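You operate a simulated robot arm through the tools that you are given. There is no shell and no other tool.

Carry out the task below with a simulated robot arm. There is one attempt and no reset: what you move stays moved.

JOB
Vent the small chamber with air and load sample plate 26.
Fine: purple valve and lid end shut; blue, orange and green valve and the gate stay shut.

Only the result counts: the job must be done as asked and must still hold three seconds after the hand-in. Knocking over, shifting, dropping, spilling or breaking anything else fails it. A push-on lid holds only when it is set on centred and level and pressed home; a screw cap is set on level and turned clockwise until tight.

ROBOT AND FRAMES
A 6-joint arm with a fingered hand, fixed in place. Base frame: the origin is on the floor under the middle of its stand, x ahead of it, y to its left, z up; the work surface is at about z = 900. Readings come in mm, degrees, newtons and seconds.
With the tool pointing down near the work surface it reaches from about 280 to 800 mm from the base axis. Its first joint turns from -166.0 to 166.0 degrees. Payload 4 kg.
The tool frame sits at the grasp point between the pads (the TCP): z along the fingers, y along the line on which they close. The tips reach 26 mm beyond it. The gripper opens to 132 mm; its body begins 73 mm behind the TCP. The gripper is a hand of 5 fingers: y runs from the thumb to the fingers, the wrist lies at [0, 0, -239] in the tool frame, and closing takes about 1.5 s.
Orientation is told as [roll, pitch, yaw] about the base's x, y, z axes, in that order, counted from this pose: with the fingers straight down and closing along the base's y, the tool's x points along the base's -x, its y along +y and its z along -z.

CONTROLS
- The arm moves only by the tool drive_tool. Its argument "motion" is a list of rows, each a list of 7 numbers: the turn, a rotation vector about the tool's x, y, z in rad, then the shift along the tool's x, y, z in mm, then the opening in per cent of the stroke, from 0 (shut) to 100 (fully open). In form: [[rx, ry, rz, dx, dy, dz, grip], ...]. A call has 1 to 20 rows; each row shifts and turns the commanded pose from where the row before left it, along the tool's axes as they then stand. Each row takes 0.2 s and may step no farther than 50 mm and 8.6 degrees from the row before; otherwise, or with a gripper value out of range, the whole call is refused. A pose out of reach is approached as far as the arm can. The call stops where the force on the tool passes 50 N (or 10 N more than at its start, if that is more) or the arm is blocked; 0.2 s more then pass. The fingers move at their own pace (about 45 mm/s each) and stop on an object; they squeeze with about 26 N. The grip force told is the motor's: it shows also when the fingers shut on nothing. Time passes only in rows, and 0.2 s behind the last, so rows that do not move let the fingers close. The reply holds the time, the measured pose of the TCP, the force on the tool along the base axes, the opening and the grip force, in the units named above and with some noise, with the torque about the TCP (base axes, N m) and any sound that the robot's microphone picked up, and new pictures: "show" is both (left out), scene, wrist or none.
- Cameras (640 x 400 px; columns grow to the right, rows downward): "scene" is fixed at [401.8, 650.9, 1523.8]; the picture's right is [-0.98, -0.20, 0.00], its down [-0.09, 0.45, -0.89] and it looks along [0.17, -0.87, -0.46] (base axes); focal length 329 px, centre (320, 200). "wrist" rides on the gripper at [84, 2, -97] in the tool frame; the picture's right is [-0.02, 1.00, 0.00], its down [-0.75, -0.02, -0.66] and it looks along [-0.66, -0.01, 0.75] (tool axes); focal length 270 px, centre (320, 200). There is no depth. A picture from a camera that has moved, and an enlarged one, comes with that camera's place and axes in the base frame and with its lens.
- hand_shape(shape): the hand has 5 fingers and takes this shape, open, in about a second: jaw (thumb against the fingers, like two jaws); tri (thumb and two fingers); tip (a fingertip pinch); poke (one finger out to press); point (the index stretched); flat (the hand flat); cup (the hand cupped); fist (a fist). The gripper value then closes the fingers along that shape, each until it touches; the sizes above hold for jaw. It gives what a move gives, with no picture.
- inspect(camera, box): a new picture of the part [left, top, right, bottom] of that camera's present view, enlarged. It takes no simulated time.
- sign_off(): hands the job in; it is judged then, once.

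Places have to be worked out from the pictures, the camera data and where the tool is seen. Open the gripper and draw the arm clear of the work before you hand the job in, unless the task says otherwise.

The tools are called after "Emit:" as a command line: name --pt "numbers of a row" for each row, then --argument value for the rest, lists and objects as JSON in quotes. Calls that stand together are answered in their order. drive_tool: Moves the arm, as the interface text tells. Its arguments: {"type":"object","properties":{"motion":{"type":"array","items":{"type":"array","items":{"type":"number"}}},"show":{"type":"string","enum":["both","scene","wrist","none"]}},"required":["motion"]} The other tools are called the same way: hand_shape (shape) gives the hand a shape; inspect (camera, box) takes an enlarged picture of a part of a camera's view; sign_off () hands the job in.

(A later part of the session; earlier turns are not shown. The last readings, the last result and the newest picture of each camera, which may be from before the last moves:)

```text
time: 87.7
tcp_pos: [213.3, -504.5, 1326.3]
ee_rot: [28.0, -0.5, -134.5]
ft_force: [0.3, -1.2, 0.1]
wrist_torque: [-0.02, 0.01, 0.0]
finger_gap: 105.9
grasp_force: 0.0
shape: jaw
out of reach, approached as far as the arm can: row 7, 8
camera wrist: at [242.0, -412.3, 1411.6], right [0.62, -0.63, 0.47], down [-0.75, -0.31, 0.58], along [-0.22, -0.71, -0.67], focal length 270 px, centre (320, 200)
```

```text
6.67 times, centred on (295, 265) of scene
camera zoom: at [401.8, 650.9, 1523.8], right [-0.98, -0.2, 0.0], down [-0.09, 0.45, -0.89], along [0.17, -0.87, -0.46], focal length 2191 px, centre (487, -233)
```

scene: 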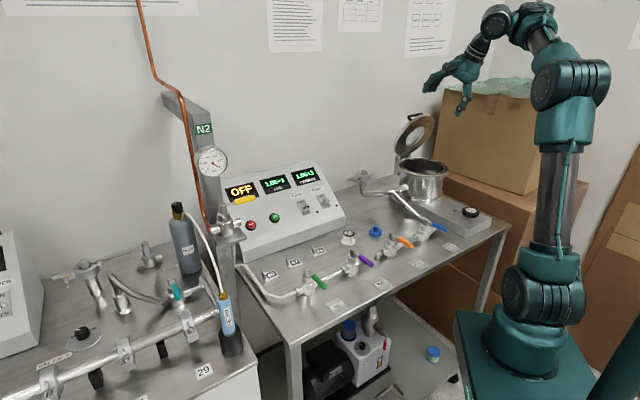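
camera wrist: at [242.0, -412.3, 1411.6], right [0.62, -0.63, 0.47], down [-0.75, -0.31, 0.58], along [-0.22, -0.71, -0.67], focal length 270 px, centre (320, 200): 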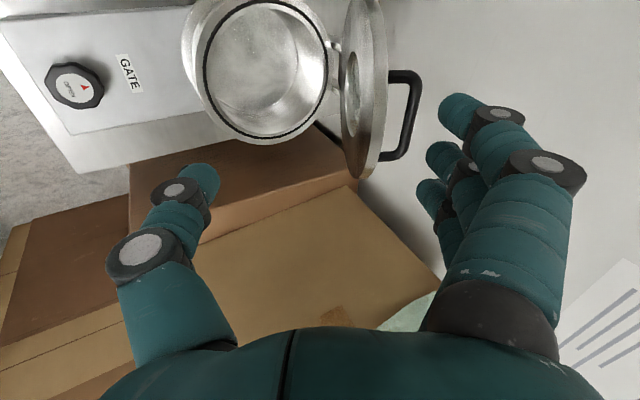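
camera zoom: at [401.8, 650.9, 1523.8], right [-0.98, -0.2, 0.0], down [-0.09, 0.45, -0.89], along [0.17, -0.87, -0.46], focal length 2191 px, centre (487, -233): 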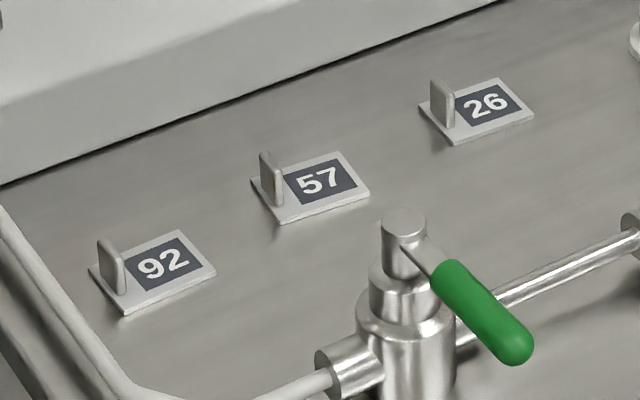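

The chamber is open and empty, with a flat floor. Next is plate 26: I look closely at its tab to plan the grasp.

Emit:
inspect --camera "scene" --box '[304, 240, 326, 258]'

Emit:
inspect --camera "scene" --box '[260, 236, 330, 284]'

```text
16.00 times, centred on (315, 249) of scene
camera zoom: at [401.8, 650.9, 1523.8], right [-0.98, -0.2, 0.0], down [-0.09, 0.45, -0.89], along [0.17, -0.87, -0.46], focal length 5258 px, centre (400, -584)
```

zoom: 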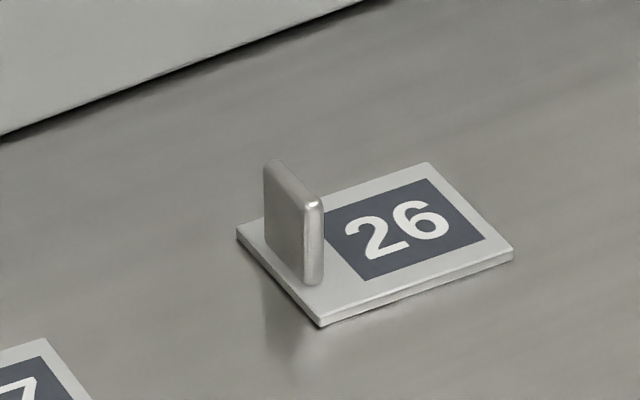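

```text
8.33 times, centred on (295, 260) of scene
camera zoom: at [401.8, 650.9, 1523.8], right [-0.98, -0.2, 0.0], down [-0.09, 0.45, -0.89], along [0.17, -0.87, -0.46], focal length 2738 px, centre (528, -300)
```

zoom: 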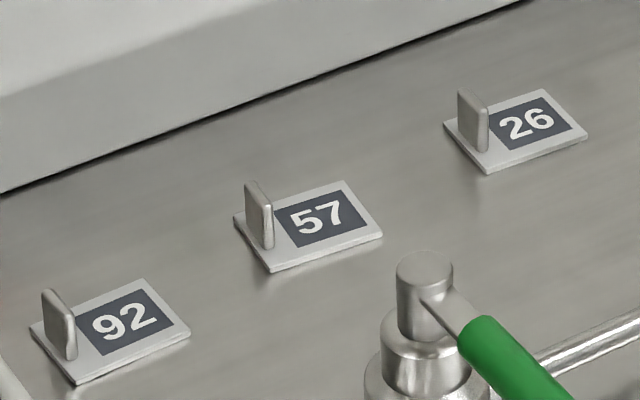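

The tab is a thin upright slab with its broad faces along the bench direction, so I will pinch it with the hand closing along the bench. I move away from the lid, bring the hand vertical and yaw back.

Emit:
drive_tool --pt "0 0 0 43.8 -19.8 3.8 80" --pt "0 0 0 43.8 -19.8 3.8 80" --pt "0 0 0 43.8 -19.8 3.8 80" --pt "0 0 0 43.8 -19.8 3.8 80" --pt "0 0 0 43.8 -19.8 3.8 80" --pt "0 0 0 43.8 -19.8 3.8 80" --pt "0.133 0 0 0 0 0 60" --pt "0.133 0 0 0 0 0 60" --pt "0.133 0 0 0 0 0 60" --pt "0 0 0 0 0 0 60" --show "none"

```text
time: 89.9
tcp_pos: [330.4, -249.6, 1247.6]
ee_rot: [5.0, -0.4, -134.4]
ft_force: [0.5, 0.0, 0.3]
wrist_torque: [0.0, 0.0, 0.02]
finger_gap: 79.6
grasp_force: 0.2
shape: jaw
```

Emit:
drive_tool --pt "0.087 0 0 0 0 0 60" --pt "0 0 -0.1428 0 0 0 60" --pt "0 0 -0.1428 0 0 0 60" --pt "0 0 -0.1428 0 0 0 60" --pt "0 0 -0.1428 0 0 0 60" --pt "0 0 -0.1428 0 0 0 60" --pt "0 0 -0.1428 0 0 0 60" --pt "0 0 -0.1428 0 0 0 60" --pt "0 0 -0.1428 0 0 0 60" --pt "0 0 -0.1428 0 0 0 60" --pt "0 0 -0.1428 0 0 0 60" --pt "0 0 -0.1428 0 0 0 60" --pt "0 0 0 0 0 0 60" --show "wrist"

```text
time: 92.7
tcp_pos: [330.6, -251.3, 1248.3]
ee_rot: [-0.4, -0.1, -44.4]
ft_force: [-0.3, 0.0, 1.0]
wrist_torque: [0.0, 0.01, 0.02]
finger_gap: 79.7
grasp_force: 0.1
shape: jaw
out of reach, approached as far as the arm can: row 1
camera wrist: at [271.7, -189.9, 1344.1], right [0.71, 0.7, -0.01], down [0.53, -0.53, 0.66], along [0.46, -0.48, -0.75], focal length 270 px, centre (320, 200)
```

wrist: 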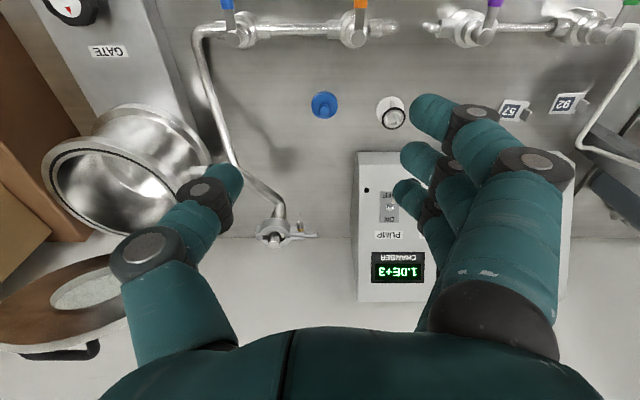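

Emit:
drive_tool --pt "0 0 0 -16.8 33.7 10 60" --pt "0 0 0 -16.8 33.7 10 60" --pt "0 0 0 -16.8 33.7 20 60" --pt "0 0 0 -16.8 33.7 30 60" --pt "0 0 0 -16.8 33.7 33 50" --pt "0 0 0 -16.8 33.7 33 45" --pt "0 0 0 -16.8 33.7 32 40" --pt "0 0 0 0 0 0 40" --show "both"

Emit:
inspect --camera "wrist" --box '[220, 20, 440, 180]'

```text
time: 94.5
tcp_pos: [600.7, -172.2, 1112.7]
ee_rot: [-0.5, 0.2, -44.4]
ft_force: [1.0, 0.9, -0.8]
wrist_torque: [0.01, 0.03, -0.03]
finger_gap: 53.7
grasp_force: 0.0
shape: jaw
out of reach, approached as far as the arm can: row 4, 5, 6, 7
camera wrist: at [542.6, -112.3, 1208.8], right [0.71, 0.7, -0.01], down [0.53, -0.53, 0.66], along [0.45, -0.47, -0.75], focal length 270 px, centre (320, 200)
```

scene: 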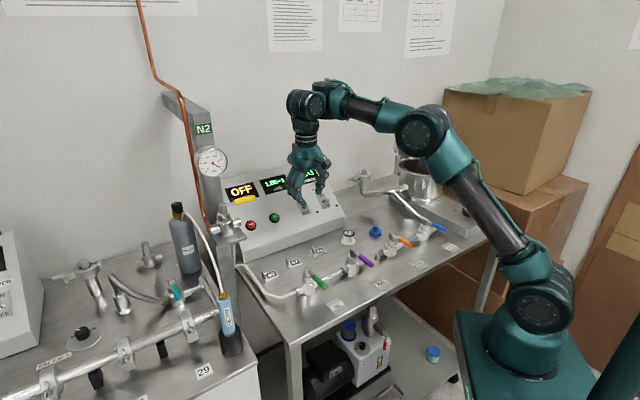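
wrist: 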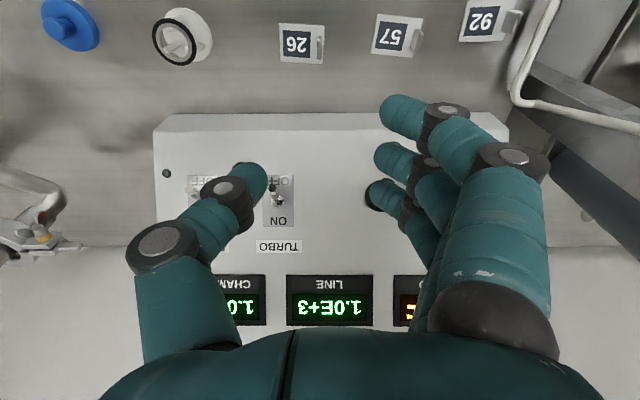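

```text
2.50 times, centred on (330, 100) of wrist
camera zoom: at [542.6, -112.3, 1208.8], right [0.71, 0.7, -0.01], down [0.53, -0.53, 0.66], along [0.45, -0.47, -0.75], focal length 676 px, centre (295, 450)
```

zoom: 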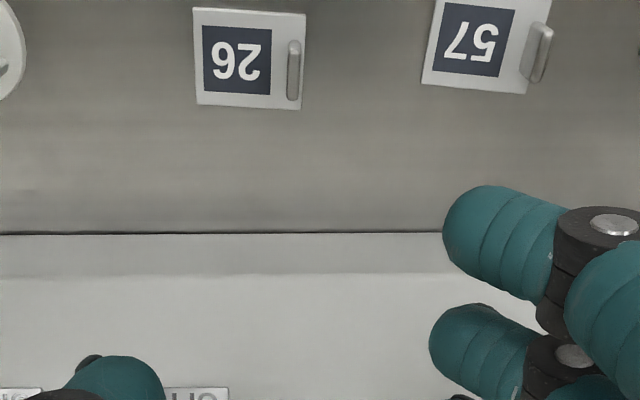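

Emit:
drive_tool --pt "0 0 0 0 0 0 40" --pt "0 0 0 0 0 0 40" --show "none"

```text
time: 95.1
tcp_pos: [599.8, -173.3, 1111.6]
ee_rot: [-0.6, 0.1, -44.5]
ft_force: [0.3, 1.3, 1.0]
wrist_torque: [0.04, 0.0, 0.0]
finger_gap: 53.5
grasp_force: 0.2
shape: jaw
```

Emit:
drive_tool --pt "0 0 0 10 1.5 20 40" --pt "0 0 0 10 1.5 20 40" --pt "0 0 0 0 0 0 40" --show "wrist"

Emit:
inspect --camera "wrist" --box '[220, 20, 440, 180]'

```text
time: 95.9
tcp_pos: [616.4, -164.1, 1099.1]
ee_rot: [-0.5, 0.0, -44.4]
ft_force: [-0.4, -0.7, -0.1]
wrist_torque: [0.0, 0.01, -0.02]
finger_gap: 53.5
grasp_force: 0.1
shape: jaw
out of reach, approached as far as the arm can: row 1, 2
camera wrist: at [558.4, -103.5, 1196.2], right [0.71, 0.7, -0.01], down [0.53, -0.53, 0.66], along [0.46, -0.47, -0.75], focal length 270 px, centre (320, 200)
```

wrist: 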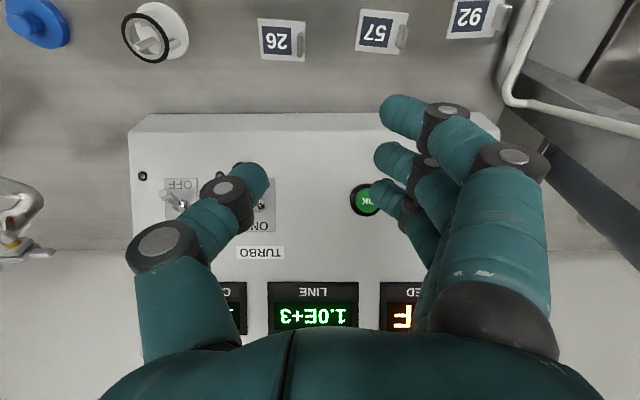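

```text
2.50 times, centred on (330, 100) of wrist
camera zoom: at [558.4, -103.5, 1196.2], right [0.71, 0.7, -0.01], down [0.53, -0.53, 0.66], along [0.46, -0.47, -0.75], focal length 676 px, centre (295, 450)
```

zoom: 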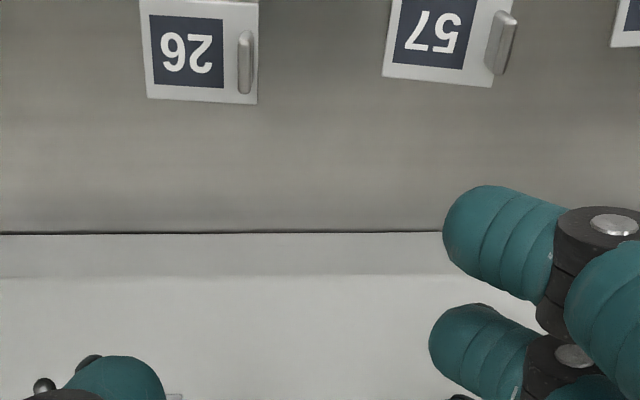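

The arm reports being out of reach although this spot should be easy, so a joint limit seems to bind. I look at the arm's configuration.

Emit:
inspect --camera "scene" --box '[260, 40, 640, 400]'

Emit:
inspect --camera "scene" --box '[260, 60, 460, 220]'

```text
1.11 times, centred on (450, 220) of scene
camera zoom: at [401.8, 650.9, 1523.8], right [-0.98, -0.2, 0.0], down [-0.09, 0.45, -0.89], along [0.17, -0.87, -0.46], focal length 365 px, centre (176, 178)
```

zoom: 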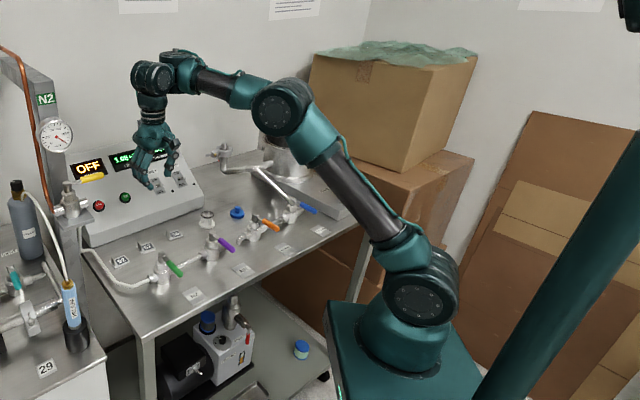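

```text
2.50 times, centred on (360, 140) of scene
camera zoom: at [401.8, 650.9, 1523.8], right [-0.98, -0.2, 0.0], down [-0.09, 0.45, -0.89], along [0.17, -0.87, -0.46], focal length 822 px, centre (220, 350)
```

zoom: 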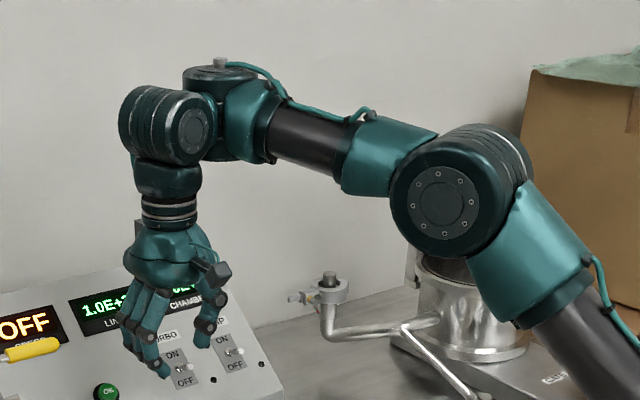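

Emit:
drive_tool --pt "0 0 0 20 -20 0 40" --pt "0 0 0 0 0 0 40" --show "none"

Emit:
drive_tool --pt "0 0 0 20 -20 0 40" --pt "0 0 0 0 0 0 40" --show "none"

```text
time: 96.5
tcp_pos: [600.5, -168.2, 1115.1]
ee_rot: [-0.5, 0.0, -44.4]
ft_force: [0.3, -0.9, 0.6]
wrist_torque: [0.03, -0.01, 0.01]
finger_gap: 53.3
grasp_force: 0.0
shape: jaw
out of reach, approached as far as the arm can: row 1
```

```text
time: 97.1
tcp_pos: [583.8, -171.6, 1127.3]
ee_rot: [-0.5, 0.1, -44.5]
ft_force: [0.1, 0.0, 0.0]
wrist_torque: [0.0, 0.03, 0.0]
finger_gap: 53.8
grasp_force: 0.0
shape: jaw
out of reach, approached as far as the arm can: row 1
```

Emit:
drive_tool --pt "0 0 0 20 -20 -30 40" --pt "0 0 0 20 -20 -30 40" --pt "0 0 0 20 -20 -30 40" --pt "0 0 0 20 -20 -30 40" --show "scene"

Emit:
inspect --camera "scene" --box '[300, 20, 560, 220]'

```text
time: 98.1
tcp_pos: [472.6, -175.7, 1250.5]
ee_rot: [-0.6, -0.1, -44.1]
ft_force: [0.3, -0.5, -0.2]
wrist_torque: [0.02, 0.06, -0.01]
finger_gap: 53.4
grasp_force: 0.1
shape: jaw
```

scene: 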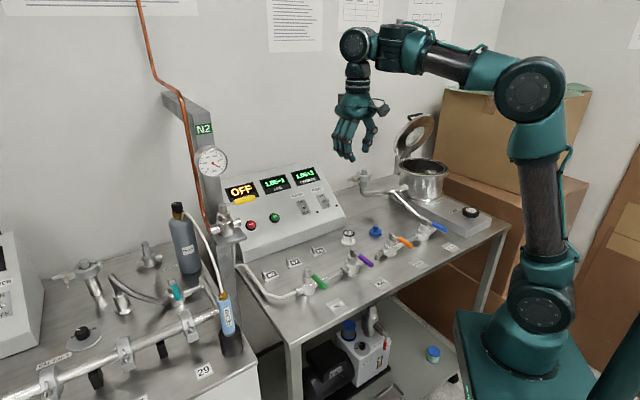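

```text
2.00 times, centred on (430, 120) of scene
camera zoom: at [401.8, 650.9, 1523.8], right [-0.98, -0.2, 0.0], down [-0.09, 0.45, -0.89], along [0.17, -0.87, -0.46], focal length 657 px, centre (100, 360)
```

zoom: 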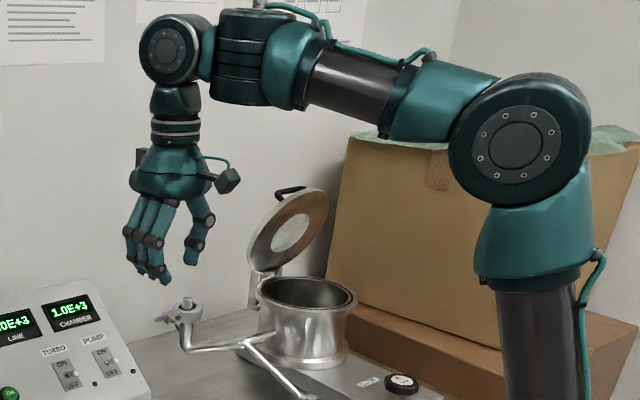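

Moving up and back is fine, and the limit appears exactly where the forearm is level with a vertical hand. That is a wrist singularity made worse by my 0.6° residual tilt. I remove the tilt and try the descent again with smaller steps.

Emit:
drive_tool --pt "-0.0063 0.0086 0 0 0 0 40" --pt "0 0 0 0 0 0 40" --pt "0 0 0 0 0 0 40" --show "none"

Emit:
drive_tool --pt "0 0 0 0 0 0 40" --show "none"

```text
time: 98.9
tcp_pos: [473.4, -173.9, 1250.0]
ee_rot: [-0.1, 0.2, -44.4]
ft_force: [0.7, 0.0, 0.2]
wrist_torque: [0.01, -0.01, -0.03]
finger_gap: 53.6
grasp_force: 0.2
shape: jaw
```

```text
time: 99.3
tcp_pos: [473.3, -176.1, 1249.1]
ee_rot: [-0.1, 0.3, -44.4]
ft_force: [0.9, 0.5, -1.4]
wrist_torque: [-0.01, -0.05, 0.02]
finger_gap: 53.4
grasp_force: 0.1
shape: jaw
```

Emit:
drive_tool --pt "-0.0042 -0.0019 0 0 0 0 40" --pt "0 0 0 0 0 25 40" --pt "0 0 0 0 0 25 40" --pt "0 0 0 0 0 25 40" --pt "0 0 0 0 0 25 40" --pt "0 0 0 0 0 25 40" --pt "0 0 0 0 0 0 40" --show "scene"

```text
time: 100.9
tcp_pos: [485.1, -200.8, 1187.5]
ee_rot: [-1.6, 0.5, -44.4]
ft_force: [0.1, 0.8, -0.1]
wrist_torque: [0.0, -0.01, 0.04]
finger_gap: 53.4
grasp_force: 0.0
shape: jaw
out of reach, approached as far as the arm can: row 3, 4, 5, 6
```

scene: 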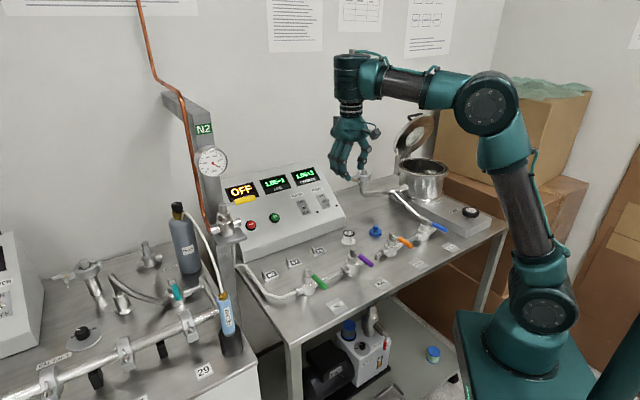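

As predicted, the wrist is trying to swing around the singularity because of the small tilt. I go back up and measure the tilt more precisely over several readings.

Emit:
drive_tool --pt "0 0 0 0 0 -45 40" --pt "0 0 0 0 0 -45 40" --pt "0 0 0 0 0 -45 40" --pt "0 0 0 0 0 0 40" --pt "0 0 0 0 0 0 40" --show "none"

Emit:
drive_tool --pt "0 0 0 0 0 0 40" --show "none"

Emit:
drive_tool --pt "0 0 0 0 0 0 40" --show "none"

Emit:
drive_tool --pt "0 0 0 0 0 0 40" --show "none"

Emit:
drive_tool --pt "0 0 0 0 0 0 40" --show "none"

Emit:
drive_tool --pt "0 0 0 0 0 0 40" --show "none"

```text
time: 102.1
tcp_pos: [487.0, -201.1, 1315.4]
ee_rot: [0.1, 0.3, -44.5]
ft_force: [1.0, -0.5, 0.3]
wrist_torque: [-0.01, -0.01, 0.02]
finger_gap: 53.2
grasp_force: 0.0
shape: jaw
out of reach, approached as far as the arm can: row 1
```

```text
time: 102.5
tcp_pos: [486.6, -201.1, 1315.5]
ee_rot: [0.1, 0.2, -44.5]
ft_force: [-0.4, 0.8, -0.1]
wrist_torque: [0.02, -0.02, -0.02]
finger_gap: 53.2
grasp_force: 0.1
shape: jaw
```

```text
time: 102.9
tcp_pos: [487.6, -201.3, 1315.5]
ee_rot: [0.1, 0.3, -44.5]
ft_force: [-0.9, -0.2, 0.6]
wrist_torque: [-0.01, -0.02, 0.03]
finger_gap: 53.5
grasp_force: 0.1
shape: jaw
```

```text
time: 103.3
tcp_pos: [487.2, -202.5, 1314.0]
ee_rot: [0.2, 0.2, -44.6]
ft_force: [0.2, -0.9, -0.2]
wrist_torque: [0.0, -0.01, -0.03]
finger_gap: 53.3
grasp_force: 0.1
shape: jaw
```

```text
time: 103.7
tcp_pos: [486.5, -201.1, 1314.6]
ee_rot: [0.1, 0.1, -44.5]
ft_force: [0.2, 0.2, -0.3]
wrist_torque: [0.02, 0.0, 0.02]
finger_gap: 53.4
grasp_force: 0.1
shape: jaw
```

```text
time: 104.1
tcp_pos: [487.0, -200.5, 1315.2]
ee_rot: [0.0, 0.2, -44.5]
ft_force: [0.7, -0.1, -0.3]
wrist_torque: [0.0, 0.0, -0.02]
finger_gap: 53.4
grasp_force: 0.1
shape: jaw
```

Emit:
drive_tool --pt "0.0018 -0.0038 0 0 0 0 40" --pt "0 0 0 0 0 0 40" --show "none"

Emit:
drive_tool --pt "0 0 0 0 0 0 40" --show "none"

Emit:
drive_tool --pt "0 0 0 0 0 0 40" --show "none"

Emit:
drive_tool --pt "0 0 0 0 0 0 40" --show "none"

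Emit:
drive_tool --pt "0 0 0 0 0 0 40" --show "none"

Emit:
drive_tool --pt "0 0 0 0 0 0 40" --show "none"

```text
time: 104.7
tcp_pos: [485.8, -201.1, 1314.7]
ee_rot: [0.0, 0.0, -44.5]
ft_force: [-0.1, -0.7, 0.4]
wrist_torque: [0.04, 0.05, 0.0]
finger_gap: 53.3
grasp_force: 0.1
shape: jaw
```

```text
time: 105.1
tcp_pos: [485.0, -201.4, 1314.6]
ee_rot: [0.0, 0.0, -44.4]
ft_force: [-0.2, -0.3, -0.2]
wrist_torque: [0.01, 0.06, 0.03]
finger_gap: 53.2
grasp_force: 0.2
shape: jaw
```

```text
time: 105.5
tcp_pos: [484.9, -200.9, 1314.9]
ee_rot: [0.1, 0.0, -44.4]
ft_force: [-0.2, 0.6, 0.4]
wrist_torque: [-0.03, 0.04, 0.0]
finger_gap: 53.5
grasp_force: 0.0
shape: jaw
```

```text
time: 105.9
tcp_pos: [486.1, -202.0, 1314.3]
ee_rot: [0.0, 0.0, -44.5]
ft_force: [-0.6, 0.4, 0.0]
wrist_torque: [-0.03, 0.0, 0.0]
finger_gap: 53.3
grasp_force: 0.1
shape: jaw
```

```text
time: 106.3
tcp_pos: [486.5, -201.2, 1314.3]
ee_rot: [0.0, 0.0, -44.4]
ft_force: [0.5, -0.4, 0.0]
wrist_torque: [-0.05, 0.02, -0.02]
finger_gap: 53.2
grasp_force: 0.0
shape: jaw
```

```text
time: 106.7
tcp_pos: [487.0, -200.7, 1314.1]
ee_rot: [0.0, 0.0, -44.4]
ft_force: [-0.1, -0.1, 0.4]
wrist_torque: [0.0, 0.04, 0.0]
finger_gap: 53.4
grasp_force: 0.1
shape: jaw
```

The hand is now vertical within about 0.03°. I cross the singular height with large steps.

Emit:
drive_tool --pt "0 0 0 0 0 30 40" --pt "0 0 0 0 0 40 40" --pt "0 0 0 0 0 34 40" --pt "0 0 0 0 0 49 40" --pt "0 0 0 0 0 40 40" --pt "0 0 0 0 0 0 40" --show "scene"

```text
time: 108.1
tcp_pos: [483.7, -202.0, 1121.1]
ee_rot: [0.0, 0.0, -44.4]
ft_force: [0.8, -0.9, -0.4]
wrist_torque: [0.02, -0.01, 0.01]
finger_gap: 53.2
grasp_force: 0.0
shape: jaw
```

scene: 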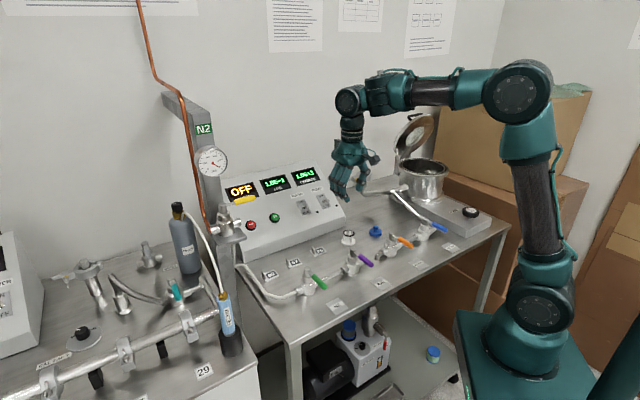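

Crossed cleanly. Now I move over plate 26's tab at about (587,-157).

Emit:
drive_tool --pt "0 0 0 -10.6 26 27.8 40" --pt "0 0 0 -10.6 26 27.8 40" --pt "0 0 0 -10.6 26 27.8 40" --pt "0 0 0 -10.6 26 27.8 40" --pt "0 0 0 0 0 0 40" --show "both"

Emit:
inspect --camera "wrist" --box '[220, 40, 420, 240]'

```text
time: 109.3
tcp_pos: [588.4, -157.0, 1010.6]
ee_rot: [0.2, 0.0, -44.6]
ft_force: [-0.2, 0.9, -0.2]
wrist_torque: [0.0, 0.02, 0.01]
finger_gap: 53.4
grasp_force: 0.1
shape: jaw
camera wrist: at [529.5, -96.9, 1107.1], right [0.71, 0.7, 0.0], down [0.53, -0.54, 0.66], along [0.46, -0.47, -0.75], focal length 270 px, centre (320, 200)
```

scene: 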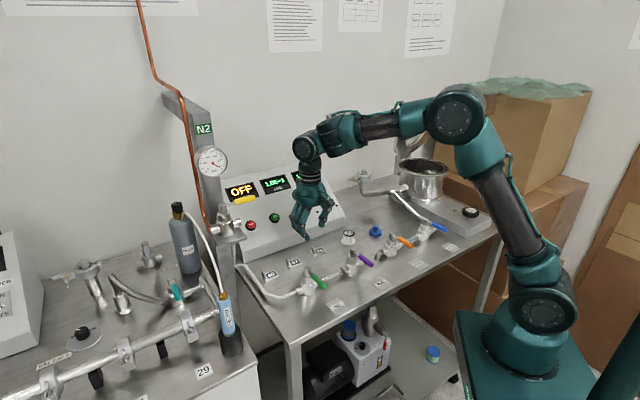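
wrist: 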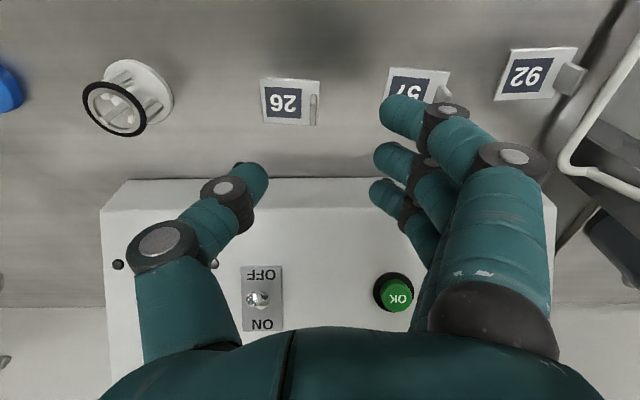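

```text
2.00 times, centred on (320, 140) of wrist
camera zoom: at [529.5, -96.9, 1107.1], right [0.71, 0.7, 0.0], down [0.53, -0.54, 0.66], along [0.46, -0.47, -0.75], focal length 541 px, centre (320, 320)
```

zoom: 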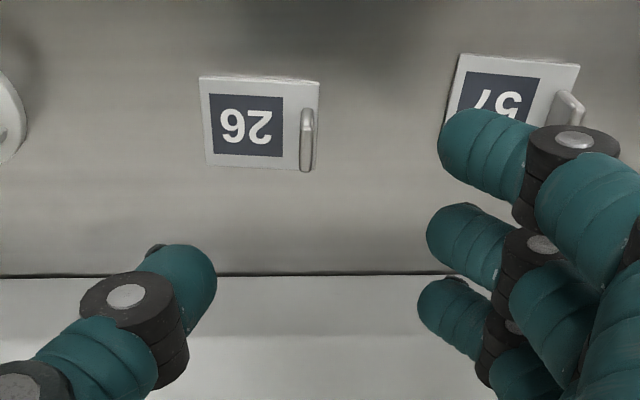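

The tab computes to about (584,-159), nearly centred between ring and middle finger. I narrow the opening and descend.

Emit:
drive_tool --pt "0 0 0 0 -3.5 10 30" --pt "0 0 0 0 0 20 30" --pt "0 0 0 0 0 20 30" --pt "0 0 0 0 0 12 30" --pt "0 0 0 0 0 0 30" --show "both"

Emit:
inspect --camera "wrist" --box '[220, 60, 420, 260]'

Emit:
inspect --camera "scene" --box '[280, 205, 350, 275]'

```text
time: 110.5
tcp_pos: [587.2, -157.9, 949.4]
ee_rot: [0.1, 0.1, -44.4]
ft_force: [0.3, 0.2, 0.3]
wrist_torque: [-0.02, 0.01, -0.02]
finger_gap: 40.2
grasp_force: 0.1
shape: jaw
camera wrist: at [527.9, -98.0, 1045.2], right [0.71, 0.7, 0.0], down [0.53, -0.54, 0.66], along [0.46, -0.47, -0.75], focal length 270 px, centre (320, 200)
```

scene: 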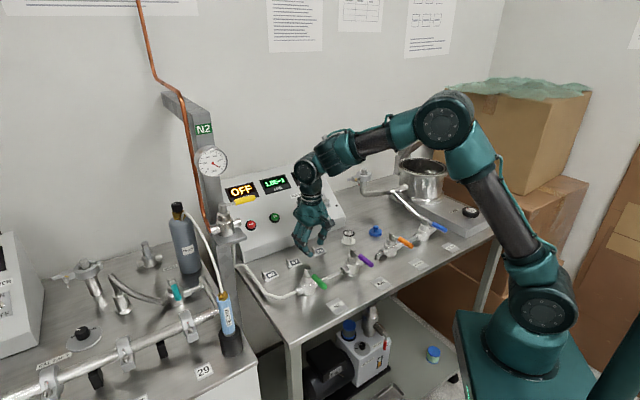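
wrist: 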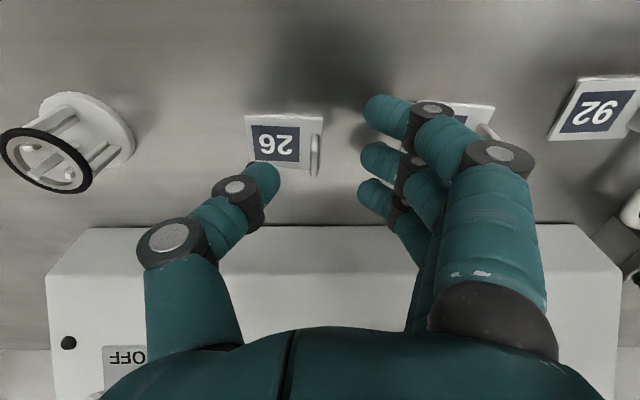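

```text
2.00 times, centred on (320, 160) of wrist
camera zoom: at [527.9, -98.0, 1045.2], right [0.71, 0.7, 0.0], down [0.53, -0.54, 0.66], along [0.46, -0.47, -0.75], focal length 541 px, centre (320, 280)
```

zoom: 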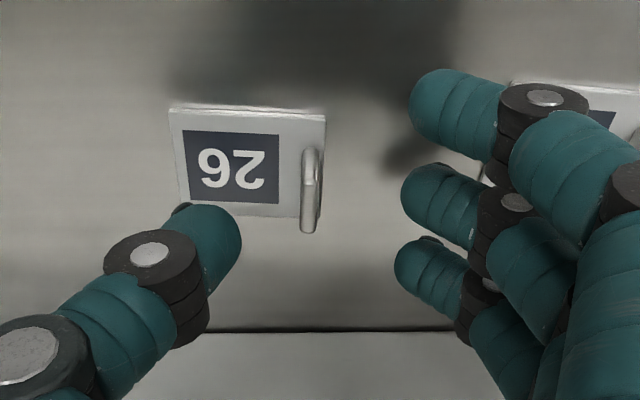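

```text
5.71 times, centred on (315, 240) of scene
camera zoom: at [401.8, 650.9, 1523.8], right [-0.98, -0.2, 0.0], down [-0.09, 0.45, -0.89], along [0.17, -0.87, -0.46], focal length 1878 px, centre (349, -29)
```

zoom: 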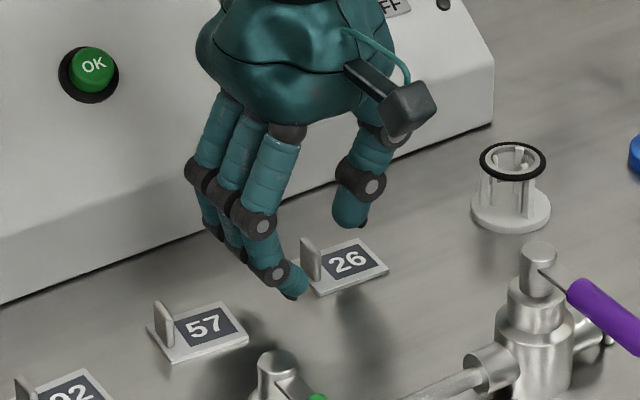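

Thumb and fingers straddle the tab well. I go 15 mm lower and close gently.

Emit:
drive_tool --pt "0 0 0 0 -2 8 30" --pt "0 0 0 0 0 7 30" --pt "0 0 0 0 0 0 15" --pt "0 0 0 0 0 0 5" --pt "0 0 0 0 0 0 0" --pt "0 0 0 0 0 0 0" --pt "0 0 0 0 0 0 0" --pt "0 0 0 0 0 0 0" --show "both"

Emit:
inspect --camera "wrist" --box '[220, 80, 420, 280]'

Emit:
inspect --camera "scene" --box '[280, 205, 350, 275]'

```text
time: 112.3
tcp_pos: [587.2, -160.2, 935.5]
ee_rot: [0.1, 0.0, -44.4]
ft_force: [-0.5, -0.3, 0.8]
wrist_torque: [0.0, -0.02, -0.01]
finger_gap: 0.0
grasp_force: 26.4
shape: jaw
camera wrist: at [526.6, -100.1, 1031.0], right [0.71, 0.7, 0.0], down [0.53, -0.54, 0.66], along [0.46, -0.47, -0.75], focal length 270 px, centre (320, 200)
```

scene: 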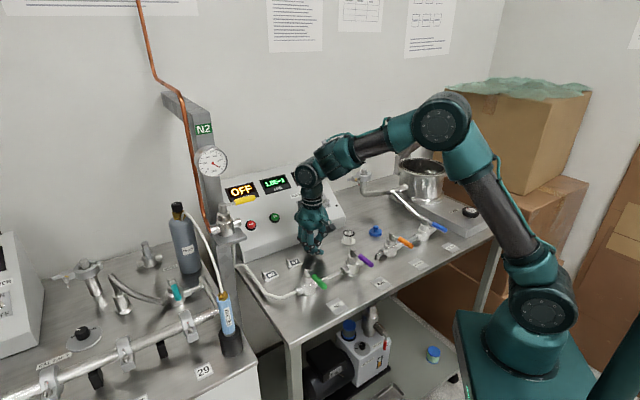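
wrist: 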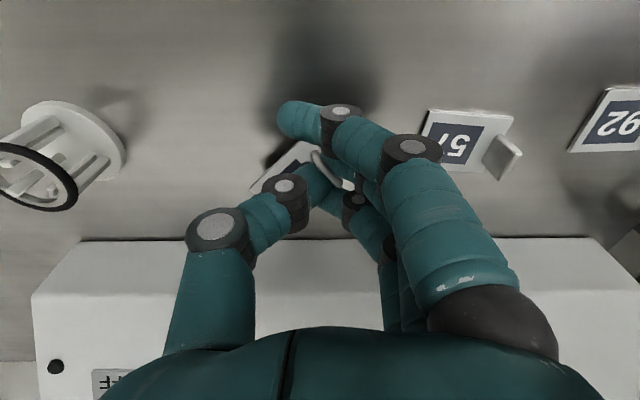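

```text
2.00 times, centred on (320, 180) of wrist
camera zoom: at [526.6, -100.1, 1031.0], right [0.71, 0.7, 0.0], down [0.53, -0.54, 0.66], along [0.46, -0.47, -0.75], focal length 541 px, centre (320, 240)
```

zoom: 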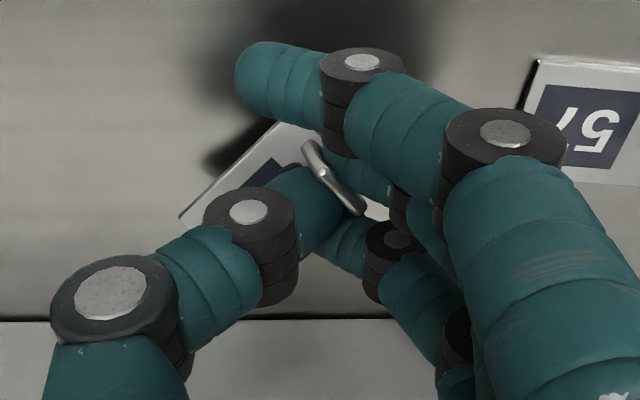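

```text
5.71 times, centred on (315, 240) of scene
camera zoom: at [401.8, 650.9, 1523.8], right [-0.98, -0.2, 0.0], down [-0.09, 0.45, -0.89], along [0.17, -0.87, -0.46], focal length 1878 px, centre (349, -29)
```

zoom: 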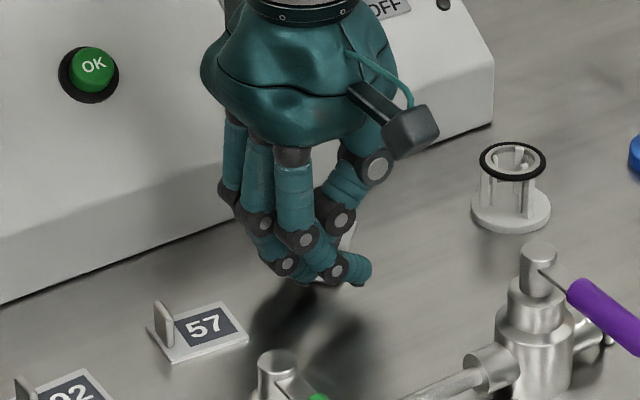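

The tab turned about 35° in the pinch but seems held between the thumb and two fingers. I lift just a little to see whether the grip is sound.

Emit:
drive_tool --pt "0 0 0 0 0 -4 0" --pt "0 0 0 0 0 -4 0" --pt "0 0 0 0 0 0 0" --show "wrist"

Emit:
inspect --camera "wrist" --box '[240, 80, 400, 240]'

Emit:
inspect --camera "scene" --box '[290, 220, 350, 270]'

```text
time: 113.1
tcp_pos: [586.8, -159.7, 942.3]
ee_rot: [0.1, 0.0, -44.5]
ft_force: [-0.1, -0.2, -0.3]
wrist_torque: [0.02, 0.05, 0.0]
finger_gap: 0.0
grasp_force: 25.8
shape: jaw
camera wrist: at [526.6, -99.9, 1039.0], right [0.71, 0.7, 0.0], down [0.53, -0.54, 0.66], along [0.46, -0.47, -0.75], focal length 270 px, centre (320, 200)
```

wrist: 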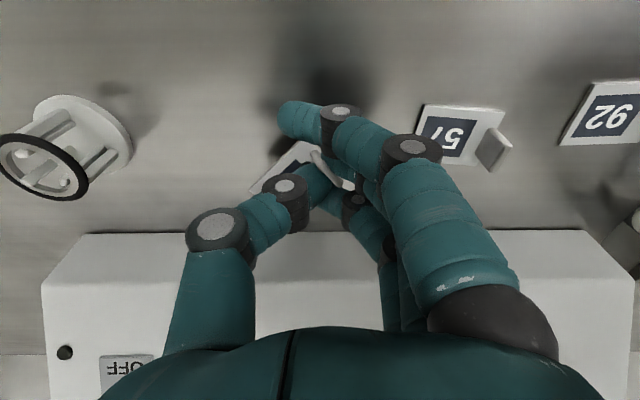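

```text
2.50 times, centred on (320, 160) of wrist
camera zoom: at [526.6, -99.9, 1039.0], right [0.71, 0.7, 0.0], down [0.53, -0.54, 0.66], along [0.46, -0.47, -0.75], focal length 676 px, centre (320, 300)
```

zoom: 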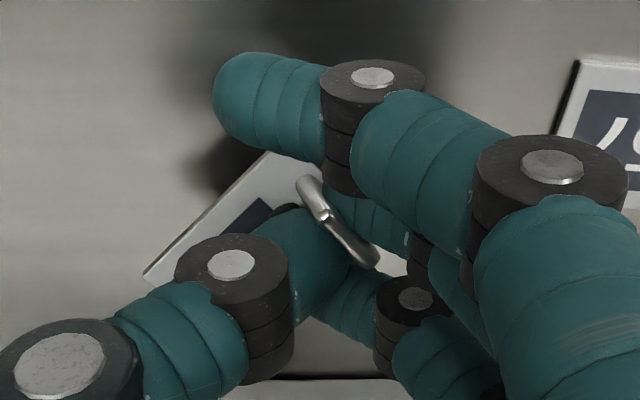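

```text
8.00 times, centred on (320, 245) of scene
camera zoom: at [401.8, 650.9, 1523.8], right [-0.98, -0.2, 0.0], down [-0.09, 0.45, -0.89], along [0.17, -0.87, -0.46], focal length 2629 px, centre (320, -160)
```

zoom: 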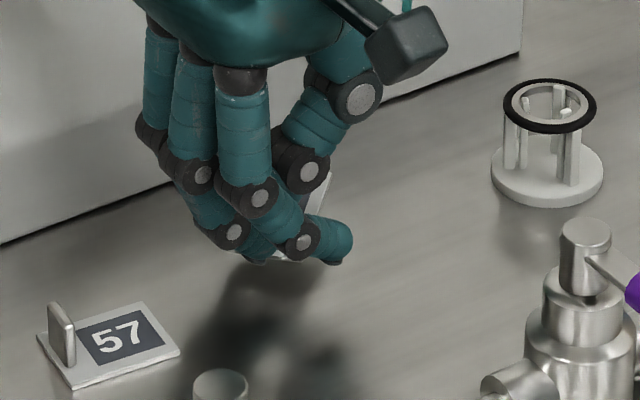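

The plate came up with the hand and moved with it, so the grip holds. I raise it to carrying height and head toward the chamber on the robot side of the console.

Emit:
drive_tool --pt "0 0 0 0 0 -15 0" --pt "0 0 0 0 0 -25 0" --pt "0 0 0 0 0 -30 0" --pt "0 0 0 0 0 -30 0" --pt "0 0 0 0 0 -30 0" --pt "0 0 0 0 0 -25 0" --pt "0 0 0 0 0 -8 0" --pt "0 0 0 0 0 0 0" --show "both"

Emit:
inspect --camera "scene" --box '[270, 150, 370, 260]'

Emit:
inspect --camera "wrist" --box '[240, 80, 400, 240]'

```text
time: 114.9
tcp_pos: [584.0, -160.5, 1104.9]
ee_rot: [-0.1, 0.1, -44.5]
ft_force: [-0.1, -0.2, 0.1]
wrist_torque: [0.0, 0.04, -0.03]
finger_gap: 0.0
grasp_force: 25.6
shape: jaw
camera wrist: at [525.8, -100.0, 1201.3], right [0.71, 0.7, 0.0], down [0.53, -0.54, 0.66], along [0.46, -0.47, -0.75], focal length 270 px, centre (320, 200)
```

scene: 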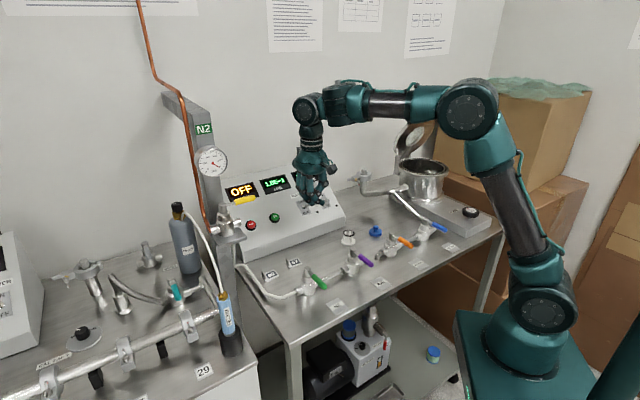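
wrist: 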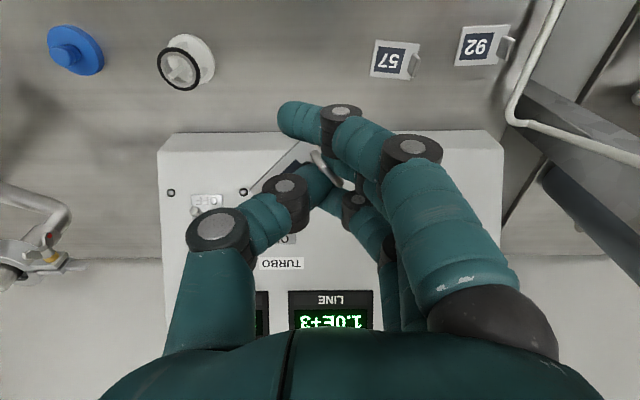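

```text
3.64 times, centred on (320, 205) of scene
camera zoom: at [401.8, 650.9, 1523.8], right [-0.98, -0.2, 0.0], down [-0.09, 0.45, -0.89], along [0.17, -0.87, -0.46], focal length 1195 px, centre (320, 182)
```

zoom: 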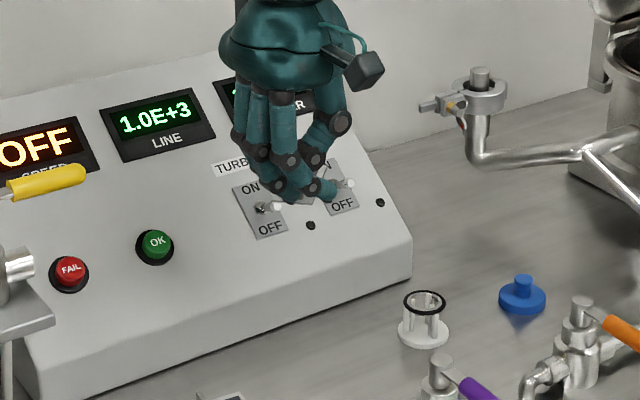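

```text
2.50 times, centred on (320, 160) of wrist
camera zoom: at [525.8, -100.0, 1201.3], right [0.71, 0.7, 0.0], down [0.53, -0.54, 0.66], along [0.46, -0.47, -0.75], focal length 676 px, centre (320, 300)
```

zoom: 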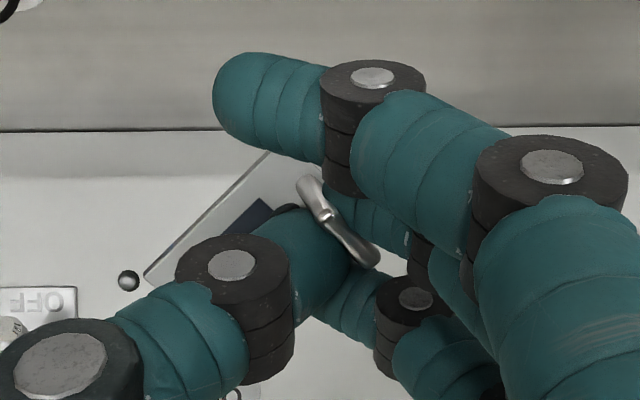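

The plate is held steadily, with the same pose in the hand. I carry on toward the chamber.

Emit:
drive_tool --pt "0 0 0 3 -20 0 0" --pt "0 0 0 4.5 -30 0 0" --pt "0 0 0 4.5 -30 0 0" --pt "0 0 0 4.5 -30 0 0" --pt "0 0 0 4.5 -30 0 0" --pt "0 0 0 4.5 -30 0 0" --pt "0 0 0 4.5 -30 0 0" --pt "0 0 0 4.5 -30 0 0" --pt "0 0 0 -1.6 -30 0 0" --pt "0 0 0 -1.6 -30 0 0" --pt "0 0 0 -1.6 -30 0 0" --pt "0 0 0 -1.6 -30 0 0" --pt "0 0 0 -1.6 -30 0 0" --pt "0 0 0 -1.6 -30 0 0" --pt "0 0 0 0 0 0 0" --show "both"

```text
time: 118.1
tcp_pos: [280.3, -436.9, 1103.7]
ee_rot: [0.2, 0.1, -44.4]
ft_force: [0.2, 0.5, -0.9]
wrist_torque: [0.01, 0.0, 0.0]
finger_gap: 0.0
grasp_force: 25.8
shape: jaw
camera wrist: at [222.0, -376.7, 1200.7], right [0.71, 0.7, 0.0], down [0.53, -0.54, 0.66], along [0.46, -0.47, -0.75], focal length 270 px, centre (320, 200)
```

scene: 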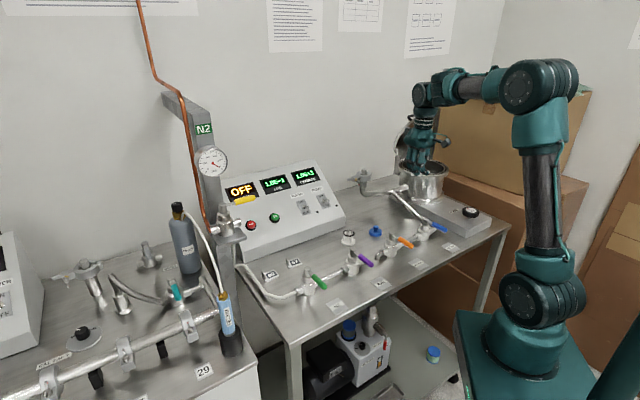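
wrist: 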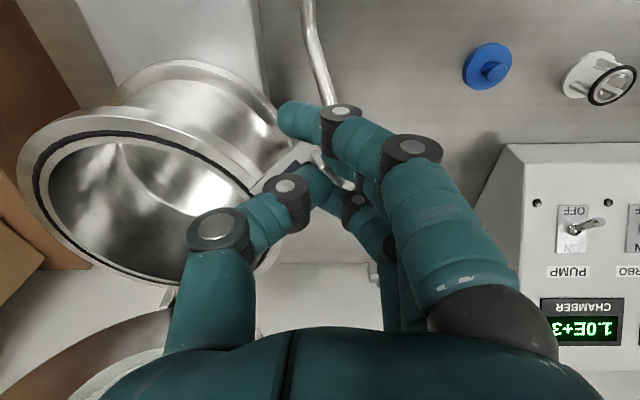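

The chamber's O-ring centre works out near (243,-575). I tilt the hand slightly so the wrist stays clear of the open lid, rise a little, and move over the chamber.

Emit:
drive_tool --pt "0.0268 -0.0645 0 0 0 0 0" --pt "0.0268 -0.0645 0 0 0 -10 0" --pt "0 0 0 -13.2 -20 -3 0" --pt "0 0 0 -13.2 -27 0 0" --pt "0 0 0 -13.2 -27 0 0" --pt "0 0 0 0 0 0 0" --show "both"

Emit:
inspect --camera "scene" --box '[380, 80, 500, 210]'

```text
time: 119.5
tcp_pos: [256.3, -515.1, 1125.9]
ee_rot: [-3.0, -7.4, -44.2]
ft_force: [0.7, -0.9, -0.4]
wrist_torque: [0.03, -0.01, 0.03]
finger_gap: 0.0
grasp_force: 25.3
shape: jaw
camera wrist: at [191.2, -442.7, 1210.5], right [0.72, 0.7, -0.05], down [0.49, -0.45, 0.75], along [0.5, -0.56, -0.66], focal length 270 px, centre (320, 200)
```

scene: 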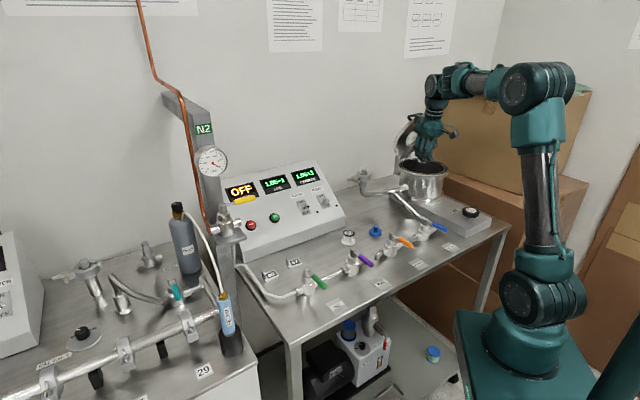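
wrist: 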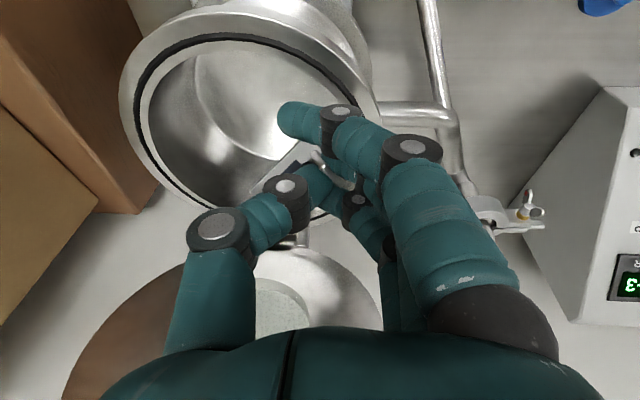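

```text
3.08 times, centred on (440, 145) of scene
camera zoom: at [401.8, 650.9, 1523.8], right [-0.98, -0.2, 0.0], down [-0.09, 0.45, -0.89], along [0.17, -0.87, -0.46], focal length 1011 px, centre (-49, 369)
```

zoom: 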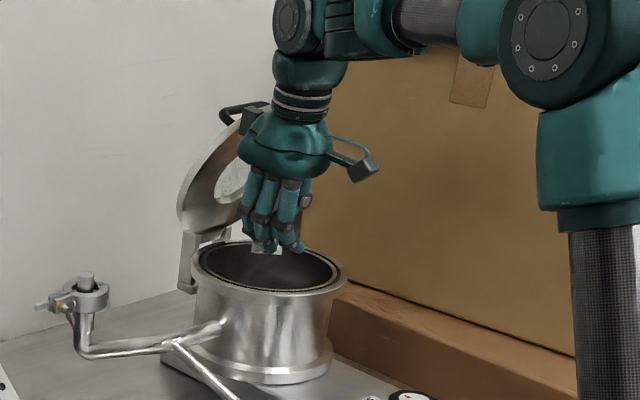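

Emit:
inspect --camera "wrist" --box '[100, 0, 400, 260]'

```text
1.54 times, centred on (250, 130) of wrist
camera zoom: at [191.2, -442.7, 1210.5], right [0.72, 0.7, -0.05], down [0.49, -0.45, 0.75], along [0.5, -0.56, -0.66], focal length 416 px, centre (428, 308)
```

zoom: 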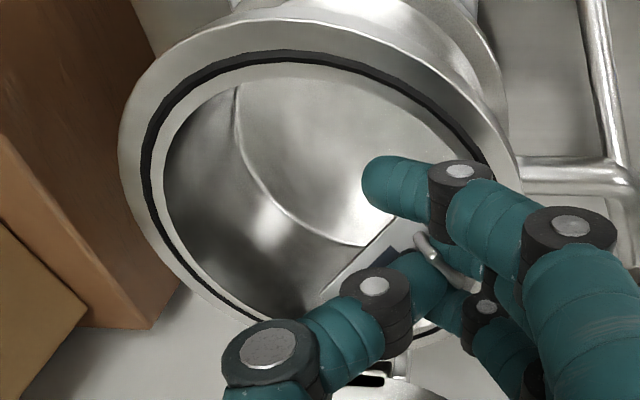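

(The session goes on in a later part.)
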